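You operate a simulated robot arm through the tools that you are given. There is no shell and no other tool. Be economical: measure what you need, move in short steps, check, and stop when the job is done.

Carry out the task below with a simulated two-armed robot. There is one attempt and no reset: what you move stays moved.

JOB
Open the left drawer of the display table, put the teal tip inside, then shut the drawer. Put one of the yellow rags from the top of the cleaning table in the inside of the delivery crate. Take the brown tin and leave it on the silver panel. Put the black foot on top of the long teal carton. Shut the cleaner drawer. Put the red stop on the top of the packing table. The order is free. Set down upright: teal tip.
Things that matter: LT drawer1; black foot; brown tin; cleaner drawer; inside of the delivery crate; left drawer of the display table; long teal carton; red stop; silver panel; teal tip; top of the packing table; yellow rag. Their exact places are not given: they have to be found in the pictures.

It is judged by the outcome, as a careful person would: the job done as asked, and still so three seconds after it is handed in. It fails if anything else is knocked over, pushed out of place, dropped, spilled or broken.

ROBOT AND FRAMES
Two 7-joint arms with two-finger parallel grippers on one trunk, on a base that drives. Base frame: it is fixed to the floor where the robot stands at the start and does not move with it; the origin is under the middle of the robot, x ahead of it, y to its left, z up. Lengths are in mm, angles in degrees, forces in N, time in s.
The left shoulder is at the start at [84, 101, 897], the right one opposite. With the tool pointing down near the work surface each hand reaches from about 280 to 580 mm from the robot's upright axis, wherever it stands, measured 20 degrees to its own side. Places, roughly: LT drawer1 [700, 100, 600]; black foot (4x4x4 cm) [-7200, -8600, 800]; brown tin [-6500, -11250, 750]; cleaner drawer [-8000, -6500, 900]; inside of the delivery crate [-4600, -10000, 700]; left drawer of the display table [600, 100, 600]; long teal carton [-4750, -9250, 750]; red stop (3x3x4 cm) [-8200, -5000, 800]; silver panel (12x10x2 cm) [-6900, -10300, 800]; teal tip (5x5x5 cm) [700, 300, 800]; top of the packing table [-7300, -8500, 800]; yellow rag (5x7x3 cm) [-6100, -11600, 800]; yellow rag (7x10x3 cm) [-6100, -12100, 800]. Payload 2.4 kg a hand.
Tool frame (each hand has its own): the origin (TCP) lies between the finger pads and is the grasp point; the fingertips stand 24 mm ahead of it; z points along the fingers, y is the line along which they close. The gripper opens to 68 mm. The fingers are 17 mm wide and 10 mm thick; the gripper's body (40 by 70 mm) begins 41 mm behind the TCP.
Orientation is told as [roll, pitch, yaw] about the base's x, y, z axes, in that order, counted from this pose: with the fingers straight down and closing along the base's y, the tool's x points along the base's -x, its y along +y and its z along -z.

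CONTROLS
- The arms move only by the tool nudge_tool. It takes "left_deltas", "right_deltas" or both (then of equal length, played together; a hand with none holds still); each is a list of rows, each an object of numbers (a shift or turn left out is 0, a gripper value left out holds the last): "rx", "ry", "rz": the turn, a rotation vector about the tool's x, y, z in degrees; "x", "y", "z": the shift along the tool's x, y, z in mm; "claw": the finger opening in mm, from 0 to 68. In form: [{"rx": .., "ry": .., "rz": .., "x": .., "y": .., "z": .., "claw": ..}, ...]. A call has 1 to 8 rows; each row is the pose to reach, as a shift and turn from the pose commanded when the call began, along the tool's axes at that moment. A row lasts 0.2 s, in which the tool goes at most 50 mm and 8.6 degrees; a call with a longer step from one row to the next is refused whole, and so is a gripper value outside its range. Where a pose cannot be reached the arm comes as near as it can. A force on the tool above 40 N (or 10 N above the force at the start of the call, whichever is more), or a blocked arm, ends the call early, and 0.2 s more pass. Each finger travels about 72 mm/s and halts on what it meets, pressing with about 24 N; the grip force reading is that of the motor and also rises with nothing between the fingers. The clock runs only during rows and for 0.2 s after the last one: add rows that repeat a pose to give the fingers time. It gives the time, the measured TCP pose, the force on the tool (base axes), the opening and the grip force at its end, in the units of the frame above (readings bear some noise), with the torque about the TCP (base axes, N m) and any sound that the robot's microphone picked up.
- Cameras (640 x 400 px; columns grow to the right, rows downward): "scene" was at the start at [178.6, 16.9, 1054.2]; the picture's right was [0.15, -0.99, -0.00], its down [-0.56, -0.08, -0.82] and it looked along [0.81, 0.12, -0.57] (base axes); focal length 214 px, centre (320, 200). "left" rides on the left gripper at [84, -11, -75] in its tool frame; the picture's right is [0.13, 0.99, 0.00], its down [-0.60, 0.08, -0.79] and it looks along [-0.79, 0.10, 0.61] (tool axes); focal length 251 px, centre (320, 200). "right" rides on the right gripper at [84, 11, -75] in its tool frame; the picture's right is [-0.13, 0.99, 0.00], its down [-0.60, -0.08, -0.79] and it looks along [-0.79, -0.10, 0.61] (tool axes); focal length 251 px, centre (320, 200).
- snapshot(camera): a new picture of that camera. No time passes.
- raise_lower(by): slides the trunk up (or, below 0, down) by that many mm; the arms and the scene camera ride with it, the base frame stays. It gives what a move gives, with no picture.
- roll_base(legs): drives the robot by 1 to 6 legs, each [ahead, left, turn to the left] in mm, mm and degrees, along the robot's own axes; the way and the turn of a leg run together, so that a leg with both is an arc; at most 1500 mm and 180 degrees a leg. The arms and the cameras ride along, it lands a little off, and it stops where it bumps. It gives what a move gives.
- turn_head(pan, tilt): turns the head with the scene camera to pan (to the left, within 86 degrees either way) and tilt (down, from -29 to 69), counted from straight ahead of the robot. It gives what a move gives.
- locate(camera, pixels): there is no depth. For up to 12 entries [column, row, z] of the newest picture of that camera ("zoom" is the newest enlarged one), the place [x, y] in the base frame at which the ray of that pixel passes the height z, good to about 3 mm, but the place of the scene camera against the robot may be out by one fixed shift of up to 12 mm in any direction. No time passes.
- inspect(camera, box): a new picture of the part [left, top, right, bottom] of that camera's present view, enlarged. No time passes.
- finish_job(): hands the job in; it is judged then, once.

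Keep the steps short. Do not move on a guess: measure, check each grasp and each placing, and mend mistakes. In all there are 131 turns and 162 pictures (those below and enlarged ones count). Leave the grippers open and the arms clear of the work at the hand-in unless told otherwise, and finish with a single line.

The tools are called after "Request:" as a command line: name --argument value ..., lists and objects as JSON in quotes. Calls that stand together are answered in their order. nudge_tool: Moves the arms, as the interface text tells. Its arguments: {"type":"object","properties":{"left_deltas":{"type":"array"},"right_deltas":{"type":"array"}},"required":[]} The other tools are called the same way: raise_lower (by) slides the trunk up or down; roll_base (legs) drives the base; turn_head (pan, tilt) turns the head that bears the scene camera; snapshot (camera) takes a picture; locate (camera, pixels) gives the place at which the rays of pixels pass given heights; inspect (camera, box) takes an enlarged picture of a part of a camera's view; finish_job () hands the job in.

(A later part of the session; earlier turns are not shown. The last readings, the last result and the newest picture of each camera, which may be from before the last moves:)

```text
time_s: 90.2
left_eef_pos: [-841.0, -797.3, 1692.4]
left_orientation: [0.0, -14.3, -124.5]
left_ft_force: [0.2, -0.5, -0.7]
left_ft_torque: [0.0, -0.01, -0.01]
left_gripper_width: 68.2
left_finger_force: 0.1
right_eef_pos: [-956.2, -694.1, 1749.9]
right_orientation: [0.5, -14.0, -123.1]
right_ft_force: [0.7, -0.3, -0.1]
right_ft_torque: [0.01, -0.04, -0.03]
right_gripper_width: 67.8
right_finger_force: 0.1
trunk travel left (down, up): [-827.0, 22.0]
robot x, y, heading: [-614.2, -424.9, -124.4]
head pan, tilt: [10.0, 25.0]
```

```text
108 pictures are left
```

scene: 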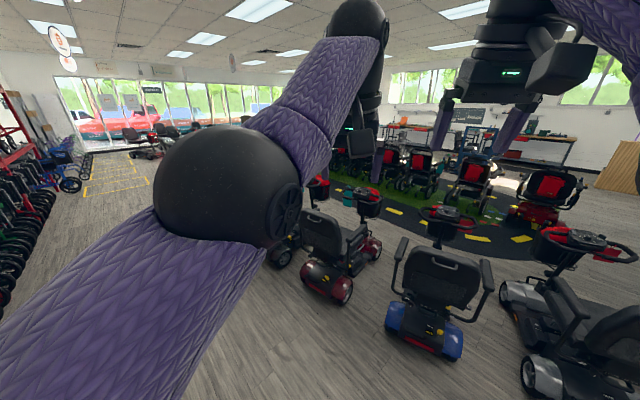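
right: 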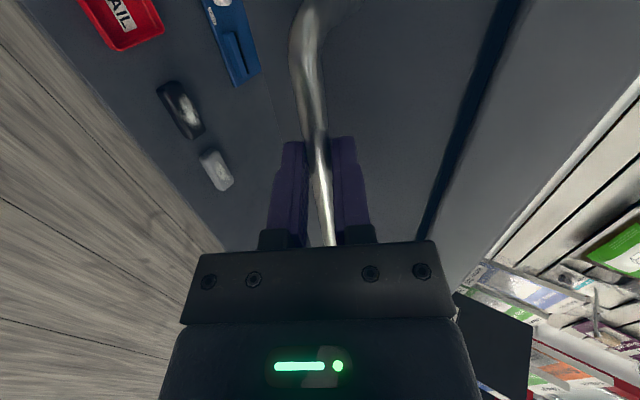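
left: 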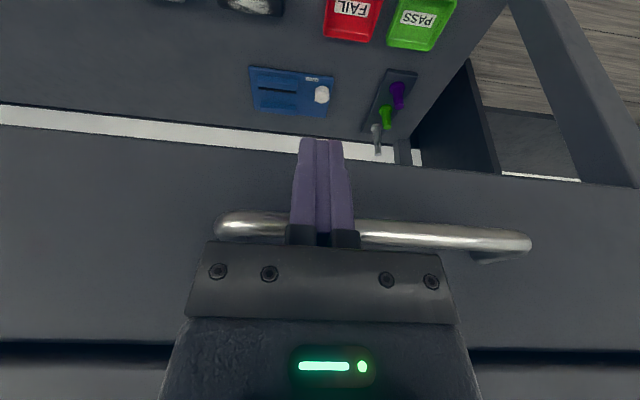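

I'll enlarge the far region of this view to see the benches and gaps.

Request:
inspect --camera "scene" --box '[370, 90, 640, 260]'

Request:
inspect --camera "scene" --box '[60, 80, 300, 230]'

Request:
turn_head --pan -65 --tilt 25

Request:
snapshot --camera "scene"

```text
2.35 times, centred on (505, 175) of scene
```

zoom: 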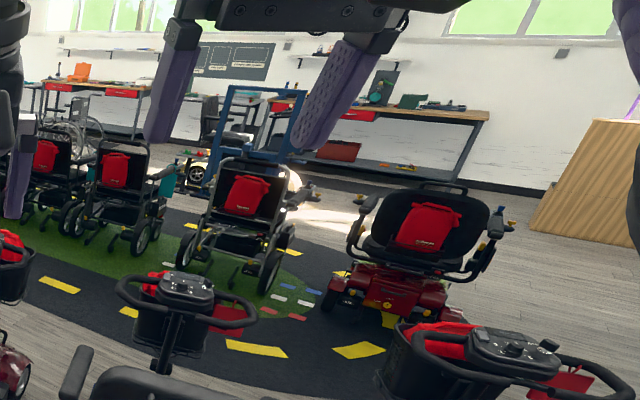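

```text
2.67 times, centred on (180, 155) of scene
```

zoom: 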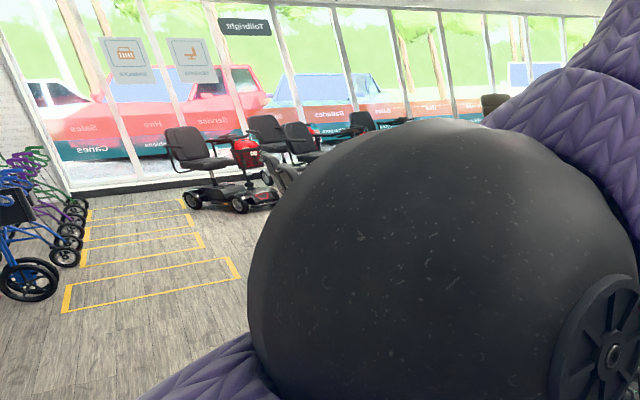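

```text
time_s: 91.7
left_eef_pos: [-841.7, -797.8, 1691.0]
left_orientation: [-0.1, -14.3, -124.7]
left_ft_force: [-0.2, 0.3, -0.1]
left_ft_torque: [0.0, -0.01, 0.0]
left_gripper_width: 67.8
left_finger_force: 0.1
right_eef_pos: [-955.8, -694.9, 1750.0]
right_orientation: [0.6, -14.0, -123.0]
right_ft_force: [-0.3, -0.3, 1.2]
right_ft_torque: [0.01, 0.02, -0.01]
right_gripper_width: 68.1
right_finger_force: 0.0
trunk travel left (down, up): [-827.0, 22.0]
robot x, y, heading: [-615.3, -423.8, -124.7]
head pan, tilt: [-65.0, 25.0]
```

```text
105 pictures are left
```

scene: 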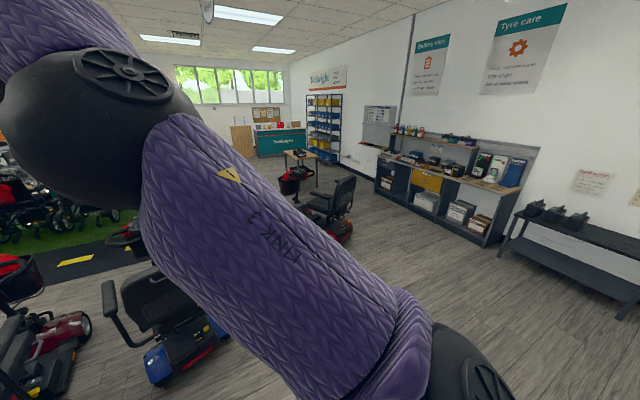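

The right-hand aisle is open. I'll measure floor points along it.

Request:
locate --camera "scene" --pixels '[[490, 246, 0], [375, 192, 0], [352, 240, 0], [340, 165, 0], [310, 162, 0], [300, 186, 0], [258, 157, 0], [305, 155, 0], [230, 350, 0], [500, 256, 0]]'

Request:
inspect --camera "scene" --box '[200, 80, 420, 240]'

```text
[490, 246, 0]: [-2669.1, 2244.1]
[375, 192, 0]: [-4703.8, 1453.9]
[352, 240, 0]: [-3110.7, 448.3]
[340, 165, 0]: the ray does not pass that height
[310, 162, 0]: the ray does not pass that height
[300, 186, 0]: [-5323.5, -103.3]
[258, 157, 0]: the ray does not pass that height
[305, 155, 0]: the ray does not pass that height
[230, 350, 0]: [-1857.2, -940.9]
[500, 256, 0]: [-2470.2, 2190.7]
```

```text
2.50 times, centred on (310, 160) of scene
```

zoom: 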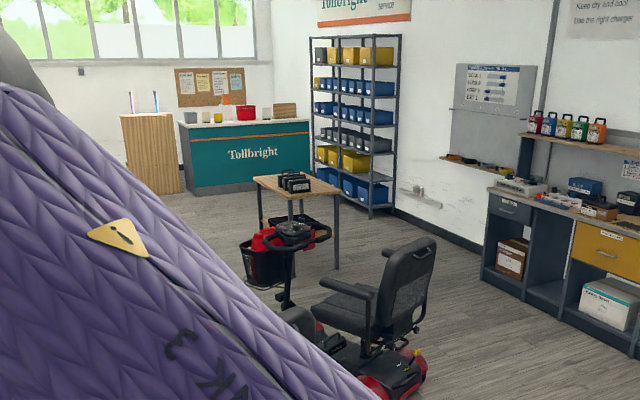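

The aisle between the scooters and the right-wall benches looks about 1.4 m wide. I'll turn toward it (heading ~108°) and check before driving.

Request:
roll_base --legs '[[0, 0, -127]]'

Request:
turn_head --pan 0 --tilt 38

Request:
snapshot --camera "scene"

```text
time_s: 97.4
left_eef_pos: [-763.4, -14.8, 1691.6]
left_orientation: [0.0, -14.3, 106.3]
left_ft_force: [-0.5, 0.2, -0.4]
left_ft_torque: [0.0, -0.01, 0.0]
left_gripper_width: 67.8
left_finger_force: 0.1
right_eef_pos: [-609.8, 7.5, 1750.1]
right_orientation: [0.5, -14.0, 107.9]
right_ft_force: [0.8, 0.9, 0.2]
right_ft_torque: [0.01, 0.03, 0.0]
right_gripper_width: 68.0
right_finger_force: 0.1
trunk travel left (down, up): [-827.0, 22.0]
robot x, y, heading: [-616.7, -422.0, 106.4]
head pan, tilt: [-65.0, 25.0]
```

```text
time_s: 98.8
left_eef_pos: [-762.7, -15.6, 1692.7]
left_orientation: [0.0, -14.2, 106.3]
left_ft_force: [1.1, -0.4, 0.1]
left_ft_torque: [-0.02, 0.01, 0.0]
left_gripper_width: 68.1
left_finger_force: 0.0
right_eef_pos: [-609.9, 8.3, 1749.9]
right_orientation: [0.5, -14.0, 107.9]
right_ft_force: [1.0, 0.1, 0.3]
right_ft_torque: [0.02, 0.01, 0.01]
right_gripper_width: 68.1
right_finger_force: 0.1
trunk travel left (down, up): [-827.0, 22.0]
robot x, y, heading: [-615.1, -426.4, 106.2]
head pan, tilt: [0.0, 38.0]
```

```text
103 pictures are left
```

scene: 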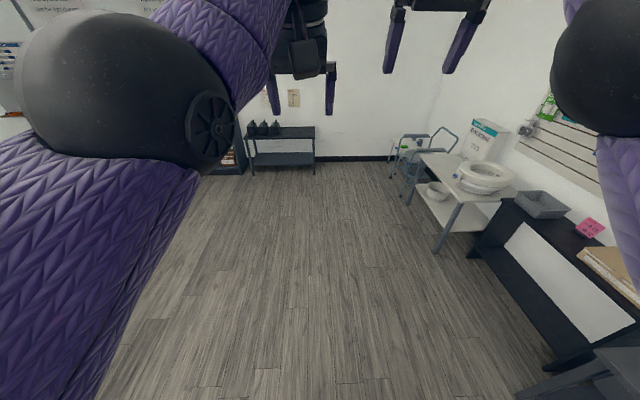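

The floor ahead is clear. I'll drive 2260 mm along it, turn left 91.6°, and go 900 mm, then look.

Request:
roll_base --legs '[[1300, 0, 0], [960, 0, 0], [0, 0, 91.6], [900, 0, 0]]'

Request:
turn_head --pan 0 --tilt 35

Request:
snapshot --camera "scene"

```text
time_s: 118.2
left_eef_pos: [-2516.2, 1254.9, 1692.4]
left_orientation: [0.1, -14.4, -159.0]
left_ft_force: [-0.8, -0.3, 0.0]
left_ft_torque: [0.03, -0.06, 0.0]
left_gripper_width: 68.2
left_finger_force: 0.0
right_eef_pos: [-2552.7, 1405.0, 1750.5]
right_orientation: [0.5, -14.0, -157.4]
right_ft_force: [-1.0, -0.4, -0.4]
right_ft_torque: [-0.01, 0.01, 0.03]
right_gripper_width: 67.9
right_finger_force: 0.1
trunk travel left (down, up): [-827.0, 22.0]
robot x, y, heading: [-2122.1, 1430.6, -158.9]
head pan, tilt: [0.0, 38.0]
```

```text
time_s: 118.9
left_eef_pos: [-2515.7, 1254.2, 1692.2]
left_orientation: [0.0, -14.3, -159.0]
left_ft_force: [-0.6, 0.6, 0.9]
left_ft_torque: [0.03, 0.01, 0.01]
left_gripper_width: 67.8
left_finger_force: 0.0
right_eef_pos: [-2551.9, 1405.0, 1749.7]
right_orientation: [0.5, -13.9, -157.4]
right_ft_force: [0.6, 0.7, -0.8]
right_ft_torque: [0.02, 0.01, -0.01]
right_gripper_width: 67.9
right_finger_force: 0.0
trunk travel left (down, up): [-827.0, 22.0]
robot x, y, heading: [-2119.9, 1436.4, -159.1]
head pan, tilt: [0.0, 35.0]
```

```text
102 pictures are left
```

scene: 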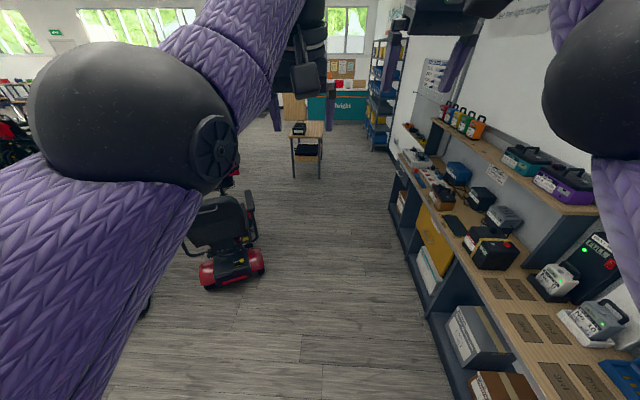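

I'll measure floor points: the scooter corner, bench feet, and small table feet.

Request:
locate --camera "scene" --pixels '[[265, 270, 0], [428, 310, 0], [390, 205, 0], [294, 178, 0], [321, 178, 0], [293, 160, 0], [370, 148, 0], [320, 121, 0], [205, 289, 0]]'

Request:
turn_head --pan 45 --tilt 30

Request:
snapshot --camera "scene"

```text
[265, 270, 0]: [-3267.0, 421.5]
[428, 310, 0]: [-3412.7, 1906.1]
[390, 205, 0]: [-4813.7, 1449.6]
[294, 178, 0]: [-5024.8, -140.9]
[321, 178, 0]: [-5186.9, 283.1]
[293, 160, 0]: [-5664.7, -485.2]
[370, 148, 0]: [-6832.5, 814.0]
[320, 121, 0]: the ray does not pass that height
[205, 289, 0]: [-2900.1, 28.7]
```

```text
time_s: 120.0
left_eef_pos: [-2516.8, 1253.0, 1692.8]
left_orientation: [-0.1, -14.3, -159.1]
left_ft_force: [-0.1, 0.0, -0.5]
left_ft_torque: [0.04, 0.01, -0.04]
left_gripper_width: 68.1
left_finger_force: 0.1
right_eef_pos: [-2552.4, 1404.4, 1749.5]
right_orientation: [0.5, -14.0, -157.4]
right_ft_force: [-0.4, 0.8, 0.3]
right_ft_torque: [0.01, 0.01, -0.02]
right_gripper_width: 68.1
right_finger_force: 0.1
trunk travel left (down, up): [-827.0, 22.0]
robot x, y, heading: [-2117.2, 1432.3, -159.1]
head pan, tilt: [45.0, 30.0]
```

```text
101 pictures are left
```

scene: 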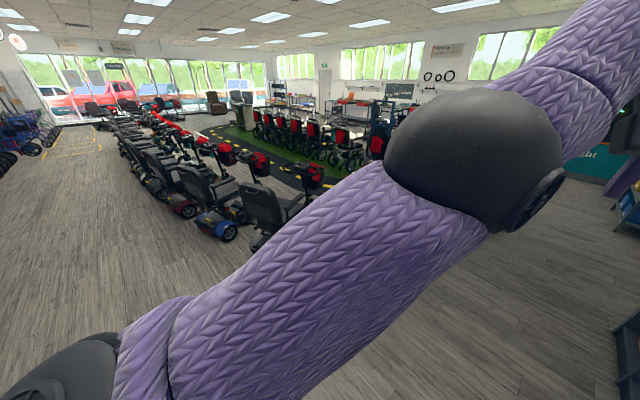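

The gap between the small table (a≈−1870) and the benches (a≈−2867) is about 1 m. I'll drive down its middle.

Request:
roll_base --legs '[[0, 0, -3], [1400, -170, 0], [1500, -180, 0], [1450, 0, 0]]'

Request:
turn_head --pan 20 --tilt 32

Request:
snapshot --camera "scene"

Request:
turn_head --pan 70 --tilt 32

Request:
snapshot --camera "scene"

```text
refused: leg 3 is longer than a leg can be; nothing moved
```

```text
time_s: 120.9
left_eef_pos: [-2514.5, 1253.5, 1691.9]
left_orientation: [0.0, -14.3, -159.0]
left_ft_force: [-0.3, 1.4, -0.2]
left_ft_torque: [0.03, 0.02, -0.01]
left_gripper_width: 67.9
left_finger_force: 0.1
right_eef_pos: [-2551.6, 1404.7, 1750.8]
right_orientation: [0.5, -13.9, -157.4]
right_ft_force: [0.1, 0.2, 0.5]
right_ft_torque: [-0.05, 0.01, -0.01]
right_gripper_width: 67.8
right_finger_force: 0.0
trunk travel left (down, up): [-827.0, 22.0]
robot x, y, heading: [-2117.2, 1431.6, -159.0]
head pan, tilt: [20.0, 32.0]
```

```text
100 pictures are left
```

scene: 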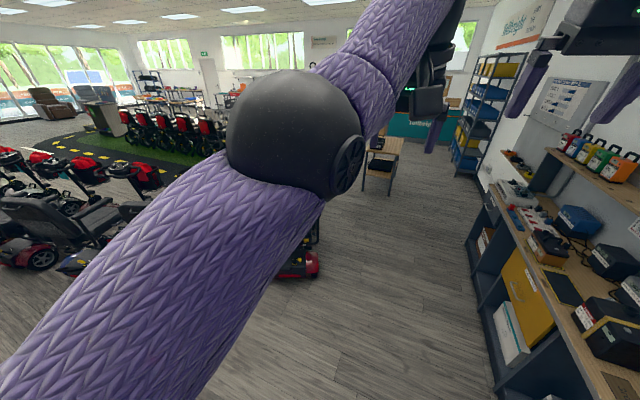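

```text
time_s: 122.1
left_eef_pos: [-2515.3, 1254.4, 1692.6]
left_orientation: [0.0, -14.2, -158.9]
left_ft_force: [-0.1, 1.3, 0.2]
left_ft_torque: [0.01, 0.02, -0.01]
left_gripper_width: 67.8
left_finger_force: 0.1
right_eef_pos: [-2552.0, 1404.7, 1749.4]
right_orientation: [0.5, -14.0, -157.5]
right_ft_force: [-0.5, 0.3, -0.1]
right_ft_torque: [0.0, -0.03, 0.0]
right_gripper_width: 68.1
right_finger_force: 0.0
trunk travel left (down, up): [-827.0, 22.0]
robot x, y, heading: [-2121.5, 1432.6, -158.7]
head pan, tilt: [70.0, 32.0]
```

```text
99 pictures are left
```

scene: 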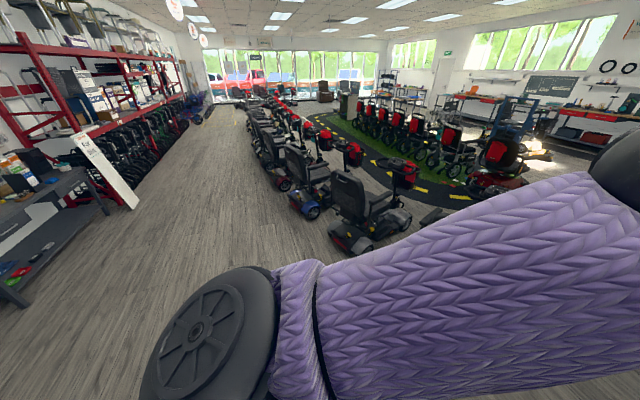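

Leg 3 was just over the limit. I'll use shorter legs.

Request:
roll_base --legs '[[0, 0, -3.2], [1300, -170, 0], [1300, -180, 0], [1300, 0, 0], [450, 0, 0]]'

Request:
turn_head --pan 60 --tilt 34

Request:
snapshot --camera "scene"

Request:
turn_head --pan 5 --tilt 34

Request:
snapshot --camera "scene"

```text
time_s: 143.8
left_eef_pos: [-6813.0, 369.4, 1692.1]
left_orientation: [-0.1, -14.3, -163.5]
left_ft_force: [0.4, 0.5, 0.0]
left_ft_torque: [-0.02, 0.0, 0.04]
left_gripper_width: 68.2
left_finger_force: 0.1
right_eef_pos: [-6836.4, 522.8, 1750.5]
right_orientation: [0.6, -14.0, -161.9]
right_ft_force: [0.3, 0.7, -0.6]
right_ft_torque: [0.0, -0.03, 0.01]
right_gripper_width: 67.8
right_finger_force: 0.1
trunk travel left (down, up): [-827.0, 22.0]
robot x, y, heading: [-6403.3, 517.5, -163.5]
head pan, tilt: [70.0, 32.0]
```

```text
time_s: 144.5
left_eef_pos: [-6812.2, 369.9, 1691.1]
left_orientation: [0.0, -14.3, -163.5]
left_ft_force: [0.2, 0.2, -0.4]
left_ft_torque: [0.03, 0.0, -0.01]
left_gripper_width: 68.0
left_finger_force: 0.0
right_eef_pos: [-6836.4, 521.5, 1750.4]
right_orientation: [0.5, -14.1, -161.8]
right_ft_force: [-0.6, -0.1, 0.0]
right_ft_torque: [0.0, 0.0, 0.01]
right_gripper_width: 68.1
right_finger_force: 0.1
trunk travel left (down, up): [-827.0, 22.0]
robot x, y, heading: [-6400.4, 516.1, -163.3]
head pan, tilt: [60.0, 34.0]
```

```text
98 pictures are left
```

scene: 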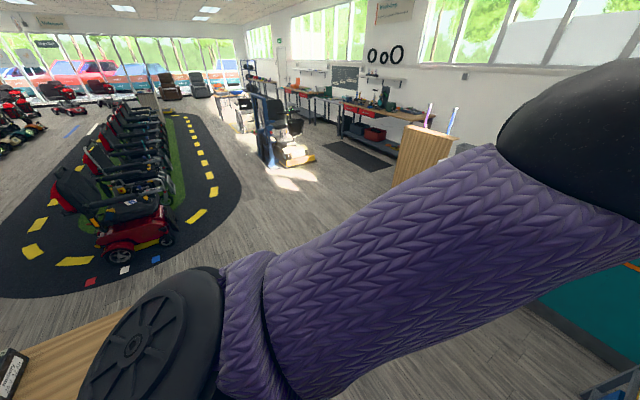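

```text
time_s: 145.7
left_eef_pos: [-6812.2, 368.7, 1692.0]
left_orientation: [0.0, -14.3, -163.4]
left_ft_force: [0.4, -0.5, 0.3]
left_ft_torque: [-0.02, -0.02, 0.01]
left_gripper_width: 67.9
left_finger_force: 0.1
right_eef_pos: [-6836.3, 521.0, 1749.5]
right_orientation: [0.5, -14.0, -161.9]
right_ft_force: [0.3, -0.1, -0.3]
right_ft_torque: [0.04, 0.03, -0.02]
right_gripper_width: 67.9
right_finger_force: 0.0
trunk travel left (down, up): [-827.0, 22.0]
robot x, y, heading: [-6406.4, 518.5, -163.5]
head pan, tilt: [5.0, 34.0]
```

```text
97 pictures are left
```

scene: 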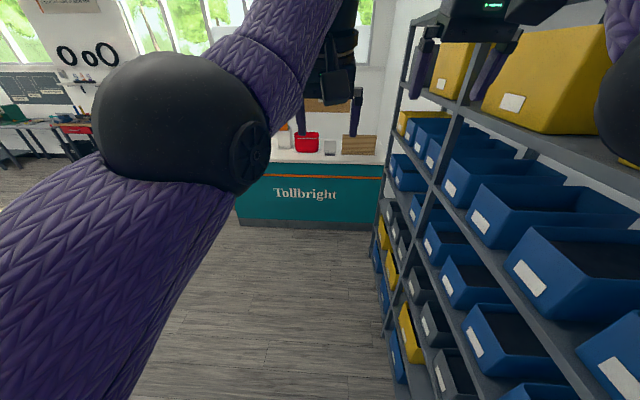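

I'll measure the counter base, then look left to plan the next stretch.

Request:
locate --camera "scene" --pixels '[[240, 225, 0], [375, 230, 0], [395, 375, 0]]'

Request:
turn_head --pan 75 --tilt 40

Request:
snapshot --camera "scene"

Request:
locate --camera "scene" --pixels '[[320, 170, 0], [400, 160, 0], [300, 200, 0], [200, 250, 0], [100, 340, 800], [60, 370, 800]]'

```text
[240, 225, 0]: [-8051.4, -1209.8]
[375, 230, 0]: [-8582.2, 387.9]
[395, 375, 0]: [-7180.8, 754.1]
```

```text
time_s: 147.1
left_eef_pos: [-6811.8, 368.3, 1690.5]
left_orientation: [0.0, -14.4, -163.5]
left_ft_force: [-0.3, -0.3, 0.6]
left_ft_torque: [0.01, -0.01, 0.01]
left_gripper_width: 67.6
left_finger_force: 0.1
right_eef_pos: [-6836.9, 522.8, 1750.7]
right_orientation: [0.6, -14.0, -161.9]
right_ft_force: [-0.3, 0.8, 0.0]
right_ft_torque: [-0.01, 0.01, -0.01]
right_gripper_width: 67.9
right_finger_force: 0.1
trunk travel left (down, up): [-827.0, 22.0]
robot x, y, heading: [-6400.2, 515.5, -163.4]
head pan, tilt: [75.0, 40.0]
```

```text
96 pictures are left
```

scene: 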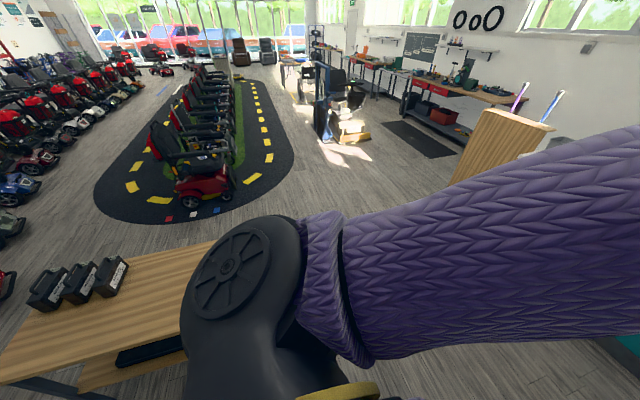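

```text
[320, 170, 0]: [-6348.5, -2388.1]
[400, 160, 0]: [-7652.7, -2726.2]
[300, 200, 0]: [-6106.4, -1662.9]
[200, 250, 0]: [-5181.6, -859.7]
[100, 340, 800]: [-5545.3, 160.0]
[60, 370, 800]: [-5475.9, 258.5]
```

The route continues between the track's edge (b≈6700) and the counter (b≈8040). I'll move diagonally away from the shelf, turn left, and go along it.

Request:
roll_base --legs '[[500, 500, 0], [850, 0, 0], [0, 0, 91.4], [1200, 0, 0]]'

Request:
turn_head --pan -10 --tilt 34

Request:
snapshot --camera "scene"

```text
time_s: 164.6
left_eef_pos: [-6977.4, -1842.5, 1692.8]
left_orientation: [-0.1, -14.3, -69.9]
left_ft_force: [0.1, 0.2, -0.9]
left_ft_torque: [0.0, -0.01, 0.03]
left_gripper_width: 68.1
left_finger_force: 0.0
right_eef_pos: [-7128.1, -1876.4, 1750.7]
right_orientation: [0.5, -14.0, -68.2]
right_ft_force: [0.2, -0.1, 0.1]
right_ft_torque: [0.01, 0.01, 0.02]
right_gripper_width: 68.0
right_finger_force: 0.1
trunk travel left (down, up): [-827.0, 22.0]
robot x, y, heading: [-7153.0, -1439.6, -70.3]
head pan, tilt: [75.0, 40.0]
```

```text
time_s: 166.2
left_eef_pos: [-6976.7, -1842.7, 1692.1]
left_orientation: [0.1, -14.3, -69.9]
left_ft_force: [0.0, 0.3, 0.1]
left_ft_torque: [-0.05, -0.01, -0.01]
left_gripper_width: 67.8
left_finger_force: 0.0
right_eef_pos: [-7127.4, -1875.8, 1750.5]
right_orientation: [0.5, -14.0, -68.2]
right_ft_force: [0.1, 0.5, 0.3]
right_ft_torque: [0.02, 0.03, 0.01]
right_gripper_width: 67.8
right_finger_force: 0.0
trunk travel left (down, up): [-827.0, 22.0]
robot x, y, heading: [-7154.9, -1444.1, -69.7]
head pan, tilt: [-10.0, 34.0]
```

```text
95 pictures are left
```

scene: 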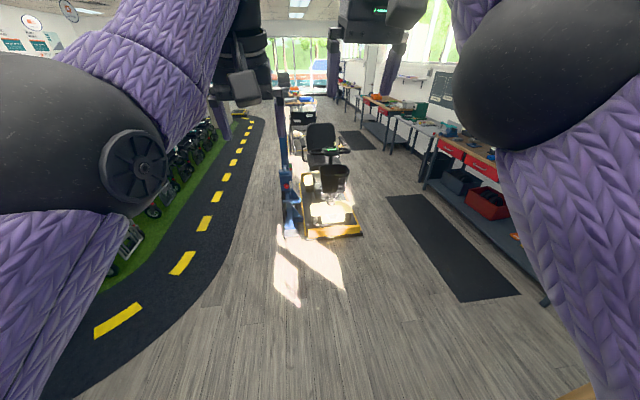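

Now I see the benches on the right. I'll measure: bench feet, mats, and the lift in the middle.

Request:
locate --camera "scene" --pixels '[[425, 190, 0], [546, 302, 0], [388, 196, 0], [462, 302, 0], [360, 235, 0], [282, 235, 0], [340, 132, 0], [392, 155, 0], [430, 133, 900], [497, 157, 900]]'

Request:
inspect --camera "scene" --box '[320, 70, 520, 220]'

```text
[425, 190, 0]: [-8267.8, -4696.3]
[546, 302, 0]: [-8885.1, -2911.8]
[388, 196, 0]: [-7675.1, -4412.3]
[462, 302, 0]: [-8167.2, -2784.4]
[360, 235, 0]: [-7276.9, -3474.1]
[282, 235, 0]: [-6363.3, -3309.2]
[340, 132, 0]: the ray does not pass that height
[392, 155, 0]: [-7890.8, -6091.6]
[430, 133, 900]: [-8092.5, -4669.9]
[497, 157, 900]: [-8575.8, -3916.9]
```

```text
2.67 times, centred on (420, 145) of scene
```

zoom: 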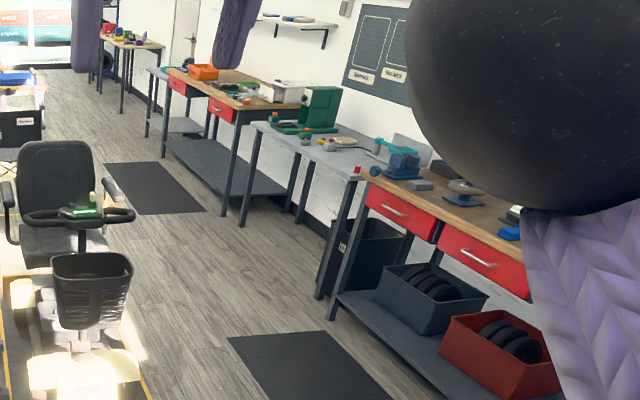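

The red stop is the small red piece at the near corner of the metal table. I'll drive ahead 1000 mm, then sidestep right into the corridor in front of the benches.

Request:
roll_base --legs '[[0, 0, -2.2], [1000, 0, 0], [0, -1300, 0]]'

Request:
turn_head --pan -5 --tilt 38

Request:
snapshot --camera "scene"

```text
time_s: 177.8
left_eef_pos: [-7909.8, -3179.7, 1691.9]
left_orientation: [0.0, -14.3, -71.4]
left_ft_force: [-0.9, -1.6, 0.4]
left_ft_torque: [0.04, -0.05, -0.03]
left_gripper_width: 68.3
left_finger_force: 0.1
right_eef_pos: [-8060.5, -3210.7, 1749.7]
right_orientation: [0.6, -13.9, -69.8]
right_ft_force: [-0.6, -0.3, -0.4]
right_ft_torque: [0.03, 0.01, 0.04]
right_gripper_width: 68.1
right_finger_force: 0.1
trunk travel left (down, up): [-827.0, 22.0]
robot x, y, heading: [-8072.9, -2774.9, -71.6]
head pan, tilt: [-10.0, 34.0]
```

```text
time_s: 178.4
left_eef_pos: [-7908.9, -3180.9, 1691.7]
left_orientation: [0.0, -14.3, -71.3]
left_ft_force: [0.9, -0.1, -0.1]
left_ft_torque: [-0.03, -0.02, 0.04]
left_gripper_width: 67.9
left_finger_force: 0.0
right_eef_pos: [-8060.5, -3210.1, 1749.6]
right_orientation: [0.5, -14.1, -69.7]
right_ft_force: [0.3, -0.6, 0.1]
right_ft_torque: [0.01, 0.0, 0.0]
right_gripper_width: 68.1
right_finger_force: 0.0
trunk travel left (down, up): [-827.0, 22.0]
robot x, y, heading: [-8066.7, -2774.6, -71.6]
head pan, tilt: [-5.0, 38.0]
```

```text
93 pictures are left
```

scene: 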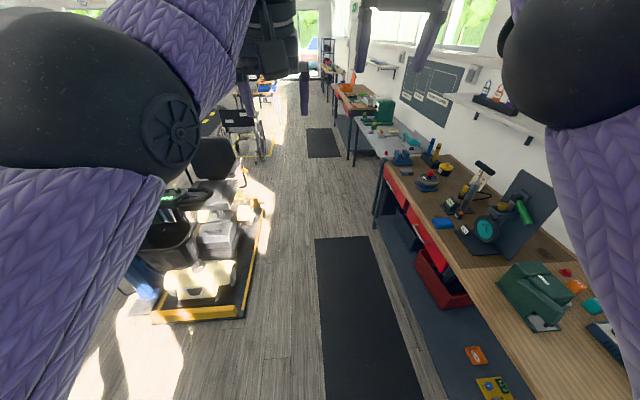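

Corridor clear. I'll drive 1975 mm ahead to the metal table and turn right to face the bench, then lower the trunk.

Request:
roll_base --legs '[[1000, 0, 0], [975, 0, 0], [0, 0, -90]]'

Request:
raise_lower --by -360

Request:
raise_lower --by -300

Request:
turn_head --pan 10 --tilt 35

Request:
snapshot --camera "scene"

```text
time_s: 192.1
left_eef_pos: [-7826.1, -4807.0, 1690.9]
left_orientation: [0.0, -14.2, -160.7]
left_ft_force: [-0.2, 0.6, 0.2]
left_ft_torque: [-0.01, 0.01, 0.02]
left_gripper_width: 68.0
left_finger_force: 0.1
right_eef_pos: [-7857.6, -4655.8, 1750.2]
right_orientation: [0.5, -14.1, -159.1]
right_ft_force: [-0.5, -0.4, -0.5]
right_ft_torque: [-0.04, 0.0, 0.0]
right_gripper_width: 68.1
right_finger_force: 0.1
trunk travel left (down, up): [-827.0, 22.0]
robot x, y, heading: [-7425.1, -4639.1, -160.7]
head pan, tilt: [-5.0, 38.0]
```

```text
time_s: 195.6
left_eef_pos: [-7835.6, -4811.8, 1317.9]
left_orientation: [0.0, -12.4, -160.7]
left_ft_force: [0.0, -0.2, -0.1]
left_ft_torque: [0.01, -0.02, 0.04]
left_gripper_width: 67.9
left_finger_force: 0.0
right_eef_pos: [-7857.6, -4656.4, 1390.7]
right_orientation: [0.4, -14.0, -159.1]
right_ft_force: [0.7, 0.4, 0.3]
right_ft_torque: [0.0, -0.02, 0.0]
right_gripper_width: 68.1
right_finger_force: 0.1
trunk travel left (down, up): [-467.0, 382.0]
robot x, y, heading: [-7427.2, -4638.5, -160.7]
head pan, tilt: [-5.0, 38.0]
```

```text
time_s: 198.6
left_eef_pos: [-7879.7, -4826.1, 945.0]
left_orientation: [0.0, -2.7, -160.8]
left_ft_force: [-0.6, 0.7, 0.2]
left_ft_torque: [-0.01, -0.04, -0.02]
left_gripper_width: 68.1
left_finger_force: 0.1
right_eef_pos: [-7856.8, -4655.5, 1090.6]
right_orientation: [0.4, -14.0, -159.1]
right_ft_force: [0.4, -0.7, 0.3]
right_ft_torque: [0.01, 0.03, -0.02]
right_gripper_width: 68.1
right_finger_force: 0.1
trunk travel left (down, up): [-167.0, 682.0]
robot x, y, heading: [-7424.8, -4636.7, -160.8]
head pan, tilt: [-5.0, 38.0]
```

```text
time_s: 199.4
left_eef_pos: [-7881.2, -4825.6, 943.9]
left_orientation: [0.1, -2.6, -160.7]
left_ft_force: [0.2, -0.5, 0.9]
left_ft_torque: [0.02, 0.02, 0.0]
left_gripper_width: 67.8
left_finger_force: 0.0
right_eef_pos: [-7857.1, -4655.9, 1089.5]
right_orientation: [0.5, -14.0, -159.1]
right_ft_force: [-0.2, 0.4, 0.0]
right_ft_torque: [0.04, -0.04, 0.01]
right_gripper_width: 68.1
right_finger_force: 0.0
trunk travel left (down, up): [-167.0, 682.0]
robot x, y, heading: [-7424.2, -4641.9, -160.6]
head pan, tilt: [10.0, 35.0]
```

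```text
92 pictures are left
```

scene: 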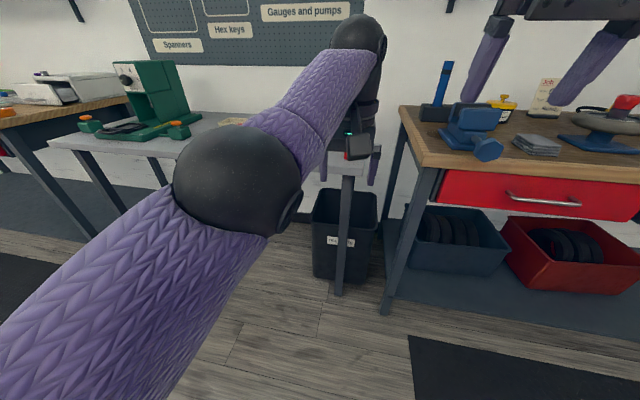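

The left hand is close to the metal table's right end. I'll look with the left camera.

Request:
snapshot --camera "left"

Request:
turn_head --pan -15 --tilt 45

Request:
snapshot --camera "scene"

```text
91 pictures are left
```

left: 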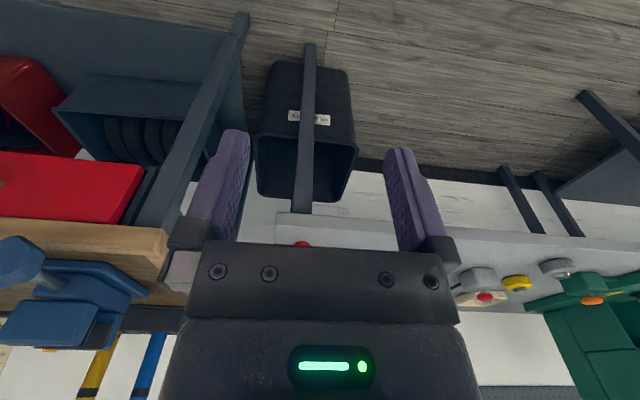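

```text
time_s: 200.3
left_eef_pos: [-7880.2, -4826.9, 943.7]
left_orientation: [0.0, -2.6, -160.7]
left_ft_force: [0.5, -0.7, -0.4]
left_ft_torque: [0.03, 0.01, 0.01]
left_gripper_width: 67.9
left_finger_force: 0.1
right_eef_pos: [-7857.8, -4657.0, 1089.7]
right_orientation: [0.4, -14.0, -159.1]
right_ft_force: [-0.3, -0.1, -0.9]
right_ft_torque: [0.0, -0.01, -0.01]
right_gripper_width: 68.2
right_finger_force: 0.1
trunk travel left (down, up): [-167.0, 682.0]
robot x, y, heading: [-7422.1, -4638.9, -161.0]
head pan, tilt: [-15.0, 45.0]
```

```text
90 pictures are left
```

scene: 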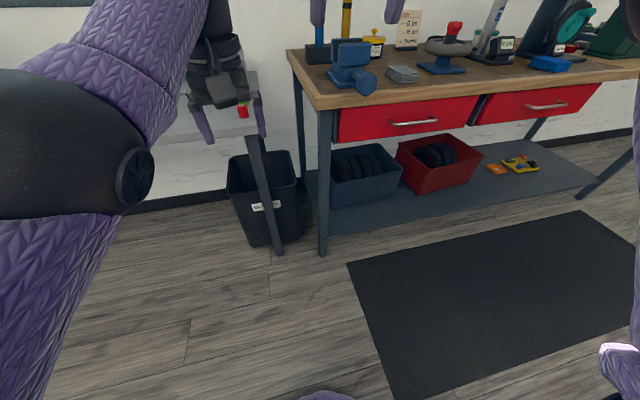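

The red stop is at scene (243,110) and left-camera (302,243). I'll intersect them.

Request:
locate --camera "scene" --pixels '[[243, 117, 760], [243, 117, 800], [243, 117, 840], [243, 103, 840], [243, 103, 800], [188, 92, 800], [268, 92, 800]]'

Request:
locate --camera "left" --pixels '[[302, 242, 760], [302, 242, 800], [302, 242, 840], [277, 213, 760], [277, 213, 800], [640, 250, 800], [640, 250, 760]]'

Request:
inspect --camera "scene" --box '[170, 60, 330, 160]'

```text
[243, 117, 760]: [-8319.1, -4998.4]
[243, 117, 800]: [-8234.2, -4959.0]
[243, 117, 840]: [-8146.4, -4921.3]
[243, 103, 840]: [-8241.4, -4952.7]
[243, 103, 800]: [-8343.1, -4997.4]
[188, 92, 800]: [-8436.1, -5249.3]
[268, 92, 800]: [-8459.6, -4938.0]
```

```text
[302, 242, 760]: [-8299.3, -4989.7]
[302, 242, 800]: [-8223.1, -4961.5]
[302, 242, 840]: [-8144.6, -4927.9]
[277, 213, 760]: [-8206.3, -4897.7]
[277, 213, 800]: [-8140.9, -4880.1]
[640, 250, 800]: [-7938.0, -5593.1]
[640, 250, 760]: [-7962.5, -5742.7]
```

```text
4.00 times, centred on (250, 110) of scene
```

zoom: 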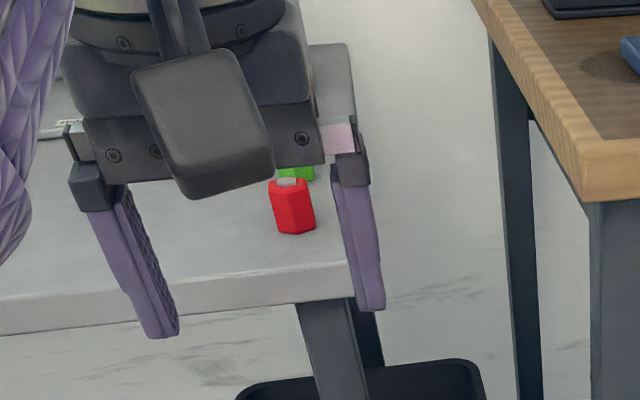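

Both agree on about (−8230, −4960) if the top is near z 800. I'll drive 300 mm closer and look again for a precise fix.

Request:
roll_base --legs '[[0, 0, -1.2], [300, 0, 0]]'

Request:
nudge_tool --left_deltas '[{"ry": 2.6}]'

Request:
snapshot --camera "left"

Request:
snapshot --camera "scene"

```text
time_s: 202.7
left_eef_pos: [-8170.2, -4910.7, 944.3]
left_orientation: [0.0, -2.6, -161.8]
left_ft_force: [0.3, -0.3, -0.6]
left_ft_torque: [-0.02, 0.0, -0.01]
left_gripper_width: 67.9
left_finger_force: 0.0
right_eef_pos: [-8143.3, -4739.8, 1089.9]
right_orientation: [0.5, -14.0, -160.3]
right_ft_force: [-0.8, 0.4, -0.3]
right_ft_torque: [0.01, -0.01, -0.02]
right_gripper_width: 67.8
right_finger_force: 0.0
trunk travel left (down, up): [-167.0, 682.0]
robot x, y, heading: [-7711.5, -4736.0, -162.0]
head pan, tilt: [-15.0, 45.0]
```

```text
time_s: 203.1
left_eef_pos: [-8164.2, -4910.4, 941.4]
left_orientation: [0.1, -0.4, -161.8]
left_ft_force: [0.6, 0.9, 0.9]
left_ft_torque: [-0.02, 0.02, 0.0]
left_gripper_width: 68.1
left_finger_force: 0.0
left hand out of reach, approached as far as the arm can: row 1
right_eef_pos: [-8143.2, -4741.1, 1090.9]
right_orientation: [0.5, -14.0, -160.2]
right_ft_force: [0.1, -0.6, 0.7]
right_ft_torque: [0.03, 0.0, -0.01]
right_gripper_width: 67.9
right_finger_force: 0.0
trunk travel left (down, up): [-167.0, 682.0]
robot x, y, heading: [-7711.8, -4731.6, -161.6]
head pan, tilt: [-15.0, 45.0]
```

```text
88 pictures are left
```

left: 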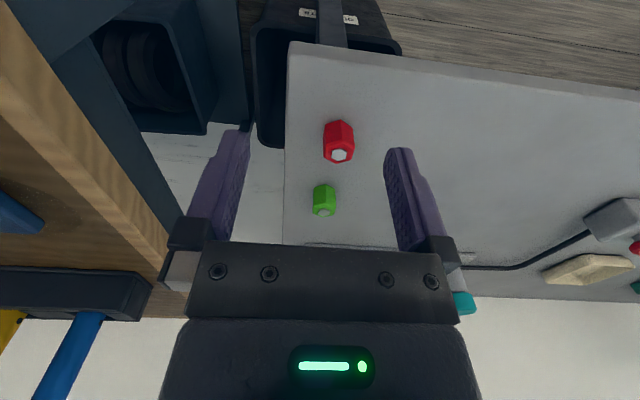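

```text
87 pictures are left
```

scene: 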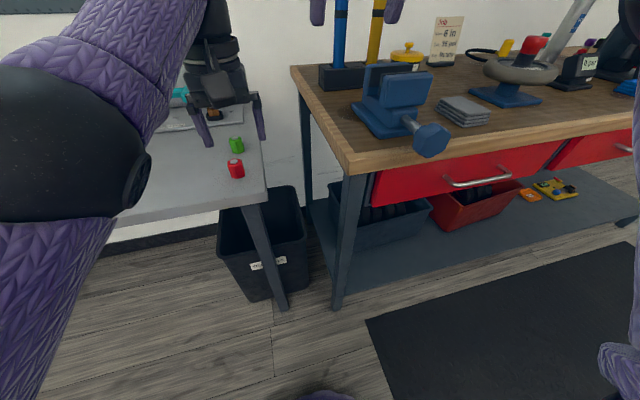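

I have a clear view now: red stop at left-camera (340,142), with the green one behind at (325,200).

Request:
locate --camera "left" --pixels '[[340, 156, 800], [340, 156, 760], [340, 156, 840], [338, 126, 760], [338, 126, 720], [338, 126, 800], [290, 48, 760], [290, 48, 720], [323, 209, 780]]'

Request:
locate --camera "scene" --pixels '[[237, 177, 720], [237, 177, 760], [237, 177, 800], [236, 162, 760], [236, 162, 800], [236, 162, 840], [267, 189, 720], [267, 189, 760], [267, 189, 800]]'

```text
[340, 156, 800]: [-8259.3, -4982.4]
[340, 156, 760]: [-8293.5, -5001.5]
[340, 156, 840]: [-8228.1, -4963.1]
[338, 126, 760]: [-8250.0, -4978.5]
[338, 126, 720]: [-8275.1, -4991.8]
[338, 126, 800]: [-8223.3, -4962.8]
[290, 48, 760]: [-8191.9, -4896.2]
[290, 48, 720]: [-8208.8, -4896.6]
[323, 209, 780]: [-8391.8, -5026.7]
```

```text
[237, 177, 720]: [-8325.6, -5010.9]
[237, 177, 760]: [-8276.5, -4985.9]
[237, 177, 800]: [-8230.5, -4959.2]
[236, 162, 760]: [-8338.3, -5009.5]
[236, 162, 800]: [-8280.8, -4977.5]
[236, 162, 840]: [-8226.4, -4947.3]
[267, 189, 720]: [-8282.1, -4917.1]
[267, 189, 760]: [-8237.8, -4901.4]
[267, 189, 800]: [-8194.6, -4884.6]
```

The table top is at z≈800, with the stop's centre near (−8227, −4962). I'll come 60 mm closer and 45 mm right, then bring the hand above it.

Request:
roll_base --legs '[[60, -45, 0]]'

Request:
snapshot --camera "left"

```text
time_s: 204.1
left_eef_pos: [-8236.8, -4885.2, 942.1]
left_orientation: [0.0, -0.4, -161.9]
left_ft_force: [0.4, -0.3, -0.2]
left_ft_torque: [0.03, 0.03, -0.02]
left_gripper_width: 68.1
left_finger_force: 0.1
right_eef_pos: [-8216.2, -4716.5, 1089.9]
right_orientation: [0.6, -14.1, -160.1]
right_ft_force: [-0.3, -0.5, 0.7]
right_ft_torque: [0.0, 0.03, -0.02]
right_gripper_width: 68.0
right_finger_force: 0.1
trunk travel left (down, up): [-167.0, 682.0]
robot x, y, heading: [-7782.6, -4709.6, -162.0]
head pan, tilt: [-15.0, 45.0]
```

```text
86 pictures are left
```

left: 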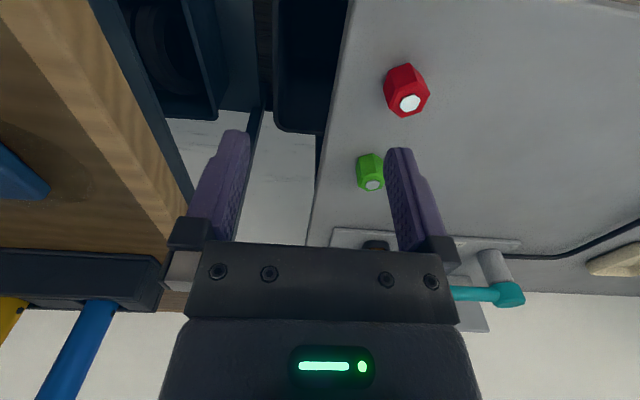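

Measuring it again from here.

Request:
locate --camera "left" --pixels '[[410, 103, 840], [403, 72, 800], [375, 185, 830], [392, 112, 840], [429, 100, 840]]'

```text
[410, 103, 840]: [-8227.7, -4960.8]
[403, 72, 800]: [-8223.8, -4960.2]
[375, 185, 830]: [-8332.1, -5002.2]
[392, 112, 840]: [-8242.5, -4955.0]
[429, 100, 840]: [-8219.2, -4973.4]
```

Centre is (−8227, −4961). I'll move 75 mm left and 14 forward, and descend to z≈860.

Request:
nudge_tool --left_deltas '[{"x": -7, "y": 38}, {"x": -14, "y": 75}, {"x": -14, "y": 75, "z": 40}, {"x": -14, "y": 75, "z": 78}]'

Request:
snapshot --camera "left"

```text
time_s: 205.1
left_eef_pos: [-8247.7, -4964.3, 865.5]
left_orientation: [0.1, -0.4, -161.9]
left_ft_force: [0.9, 0.4, 0.6]
left_ft_torque: [-0.01, 0.0, 0.0]
left_gripper_width: 67.9
left_finger_force: 0.0
left hand out of reach, approached as far as the arm can: row 3, 4
right_eef_pos: [-8214.8, -4717.1, 1089.4]
right_orientation: [0.6, -14.0, -160.3]
right_ft_force: [0.6, -0.1, -0.5]
right_ft_torque: [-0.02, 0.0, -0.02]
right_gripper_width: 68.1
right_finger_force: 0.2
trunk travel left (down, up): [-167.0, 682.0]
robot x, y, heading: [-7787.5, -4707.1, -161.7]
head pan, tilt: [-15.0, 45.0]
```

```text
85 pictures are left
```

left: 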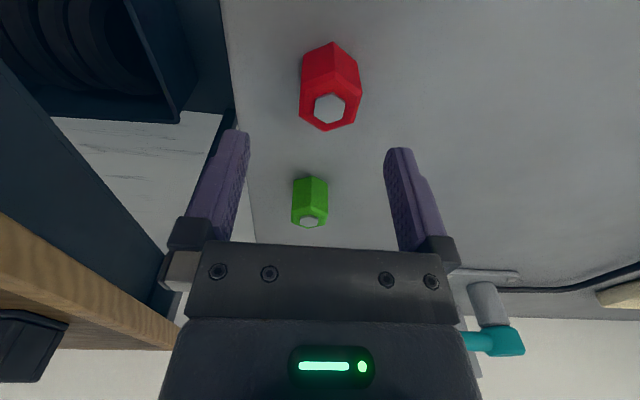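

The arm prefers a bit more distance here. I'll back the base 24 mm and re-measure.

Request:
roll_base --legs '[[-24, 0, 0]]'

Request:
snapshot --camera "left"

Request:
locate --camera "left" --pixels '[[330, 109, 840], [330, 55, 803]]'

```text
time_s: 205.9
left_eef_pos: [-8224.3, -4957.7, 867.4]
left_orientation: [0.1, -0.3, -161.8]
left_ft_force: [-0.2, -0.2, 0.2]
left_ft_torque: [0.01, 0.03, -0.01]
left_gripper_width: 68.0
left_finger_force: 0.0
right_eef_pos: [-8192.5, -4708.6, 1089.4]
right_orientation: [0.5, -14.0, -160.2]
right_ft_force: [-0.8, -0.6, -0.8]
right_ft_torque: [0.0, -0.03, 0.03]
right_gripper_width: 67.8
right_finger_force: 0.0
trunk travel left (down, up): [-167.0, 682.0]
robot x, y, heading: [-7759.0, -4702.4, -161.9]
head pan, tilt: [-15.0, 45.0]
```

```text
84 pictures are left
```

left: 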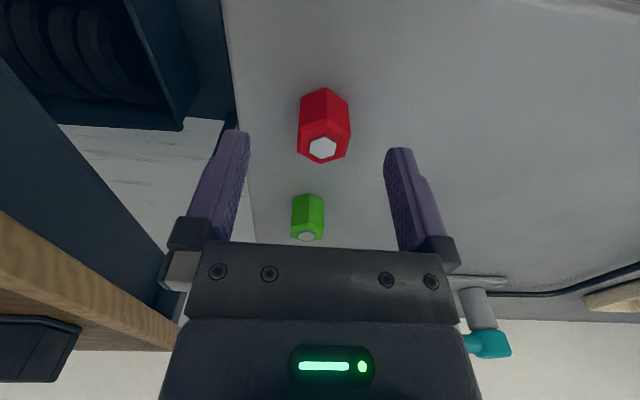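

```text
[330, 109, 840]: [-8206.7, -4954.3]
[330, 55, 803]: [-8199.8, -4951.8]
```

The stop (322,147) is right between the fingers. I'll descend and grip.

Request:
nudge_tool --left_deltas '[{"z": 20}, {"z": 40}, {"z": 40, "claw": 45}, {"z": 40, "claw": 25}, {"z": 40, "claw": 15}, {"z": 40, "claw": 15}]'

Request:
snapshot --camera "left"

```text
time_s: 207.3
left_eef_pos: [-8230.1, -4957.4, 827.6]
left_orientation: [0.2, -0.3, -161.9]
left_ft_force: [0.4, -1.2, 1.8]
left_ft_torque: [-0.03, -0.01, 0.01]
left_gripper_width: 28.6
left_finger_force: 23.9
left hand out of reach, approached as far as the arm can: row 1, 2, 3, 4, 5, 6
right_eef_pos: [-8192.3, -4711.2, 1090.2]
right_orientation: [0.5, -14.0, -160.2]
right_ft_force: [0.1, 0.2, -0.2]
right_ft_torque: [-0.02, -0.02, 0.03]
right_gripper_width: 68.0
right_finger_force: 0.0
trunk travel left (down, up): [-167.0, 682.0]
robot x, y, heading: [-7759.0, -4699.0, -162.0]
head pan, tilt: [-15.0, 45.0]
```

```text
83 pictures are left
```

left: 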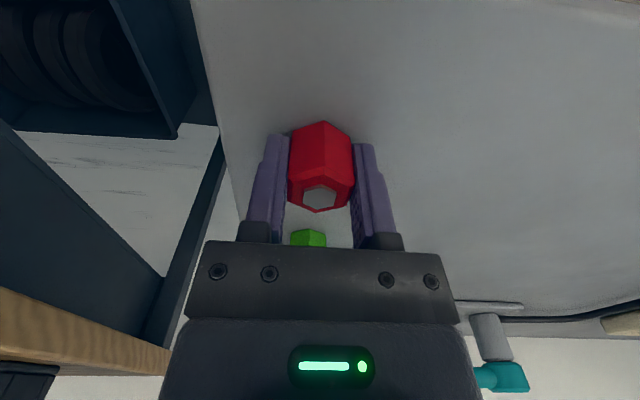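

The stop is gripped (28.6 mm). I'll lift it, back off 330 mm, and sidestep left along the benches toward the cleaner drawer.

Request:
nudge_tool --left_deltas '[{"z": -45}, {"z": -90}, {"z": -130}]'

Request:
roll_base --legs '[[-330, 0, 0], [0, 1400, 0]]'

Request:
turn_head --pan -10 --tilt 40

Request:
snapshot --camera "scene"

Request:
snapshot --camera "left"

```text
time_s: 208.2
left_eef_pos: [-8208.9, -4962.9, 933.9]
left_orientation: [0.2, -0.3, -161.8]
left_ft_force: [0.3, 0.4, -0.2]
left_ft_torque: [0.0, -0.01, 0.0]
left_gripper_width: 28.6
left_finger_force: 23.7
left hand out of reach, approached as far as the arm can: row 1, 2, 3
right_eef_pos: [-8193.0, -4709.8, 1090.3]
right_orientation: [0.6, -13.9, -160.2]
right_ft_force: [0.2, 0.4, -0.1]
right_ft_torque: [-0.01, -0.02, 0.02]
right_gripper_width: 68.0
right_finger_force: 0.0
trunk travel left (down, up): [-167.0, 682.0]
robot x, y, heading: [-7760.4, -4701.1, -162.2]
head pan, tilt: [-15.0, 45.0]
```

```text
time_s: 217.0
left_eef_pos: [-7447.9, -6190.8, 932.5]
left_orientation: [0.1, -0.4, -161.8]
left_ft_force: [-0.5, 0.9, -0.5]
left_ft_torque: [0.01, -0.03, 0.02]
left_gripper_width: 28.6
left_finger_force: 24.1
right_eef_pos: [-7432.2, -5938.1, 1089.2]
right_orientation: [0.6, -14.0, -160.1]
right_ft_force: [0.6, 0.2, 0.7]
right_ft_torque: [-0.01, 0.01, 0.02]
right_gripper_width: 68.3
right_finger_force: 0.0
trunk travel left (down, up): [-167.0, 682.0]
robot x, y, heading: [-6999.6, -5927.7, -161.8]
head pan, tilt: [-15.0, 45.0]
```

```text
time_s: 217.6
left_eef_pos: [-7446.9, -6191.1, 933.8]
left_orientation: [0.2, -0.5, -161.7]
left_ft_force: [-0.8, 0.0, 0.1]
left_ft_torque: [-0.02, -0.04, -0.02]
left_gripper_width: 28.7
left_finger_force: 24.2
right_eef_pos: [-7431.4, -5938.5, 1089.4]
right_orientation: [0.5, -14.0, -160.1]
right_ft_force: [0.0, 0.0, 0.4]
right_ft_torque: [0.0, 0.03, 0.01]
right_gripper_width: 68.1
right_finger_force: 0.0
trunk travel left (down, up): [-167.0, 682.0]
robot x, y, heading: [-6999.5, -5928.9, -161.7]
head pan, tilt: [-10.0, 40.0]
```

```text
82 pictures are left
```

scene: 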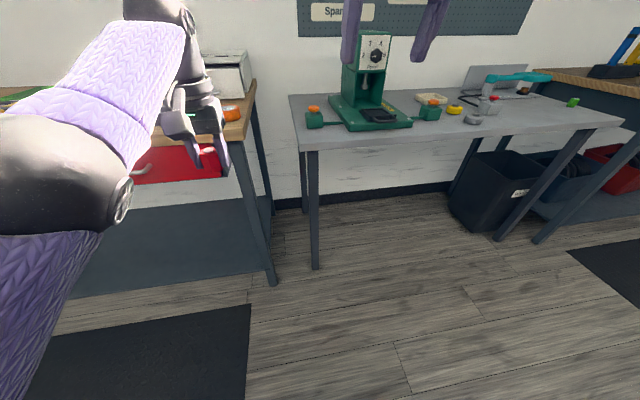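

```text
81 pictures are left
```

left: 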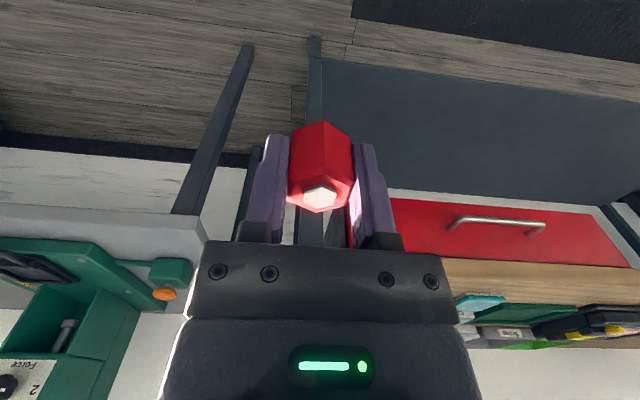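

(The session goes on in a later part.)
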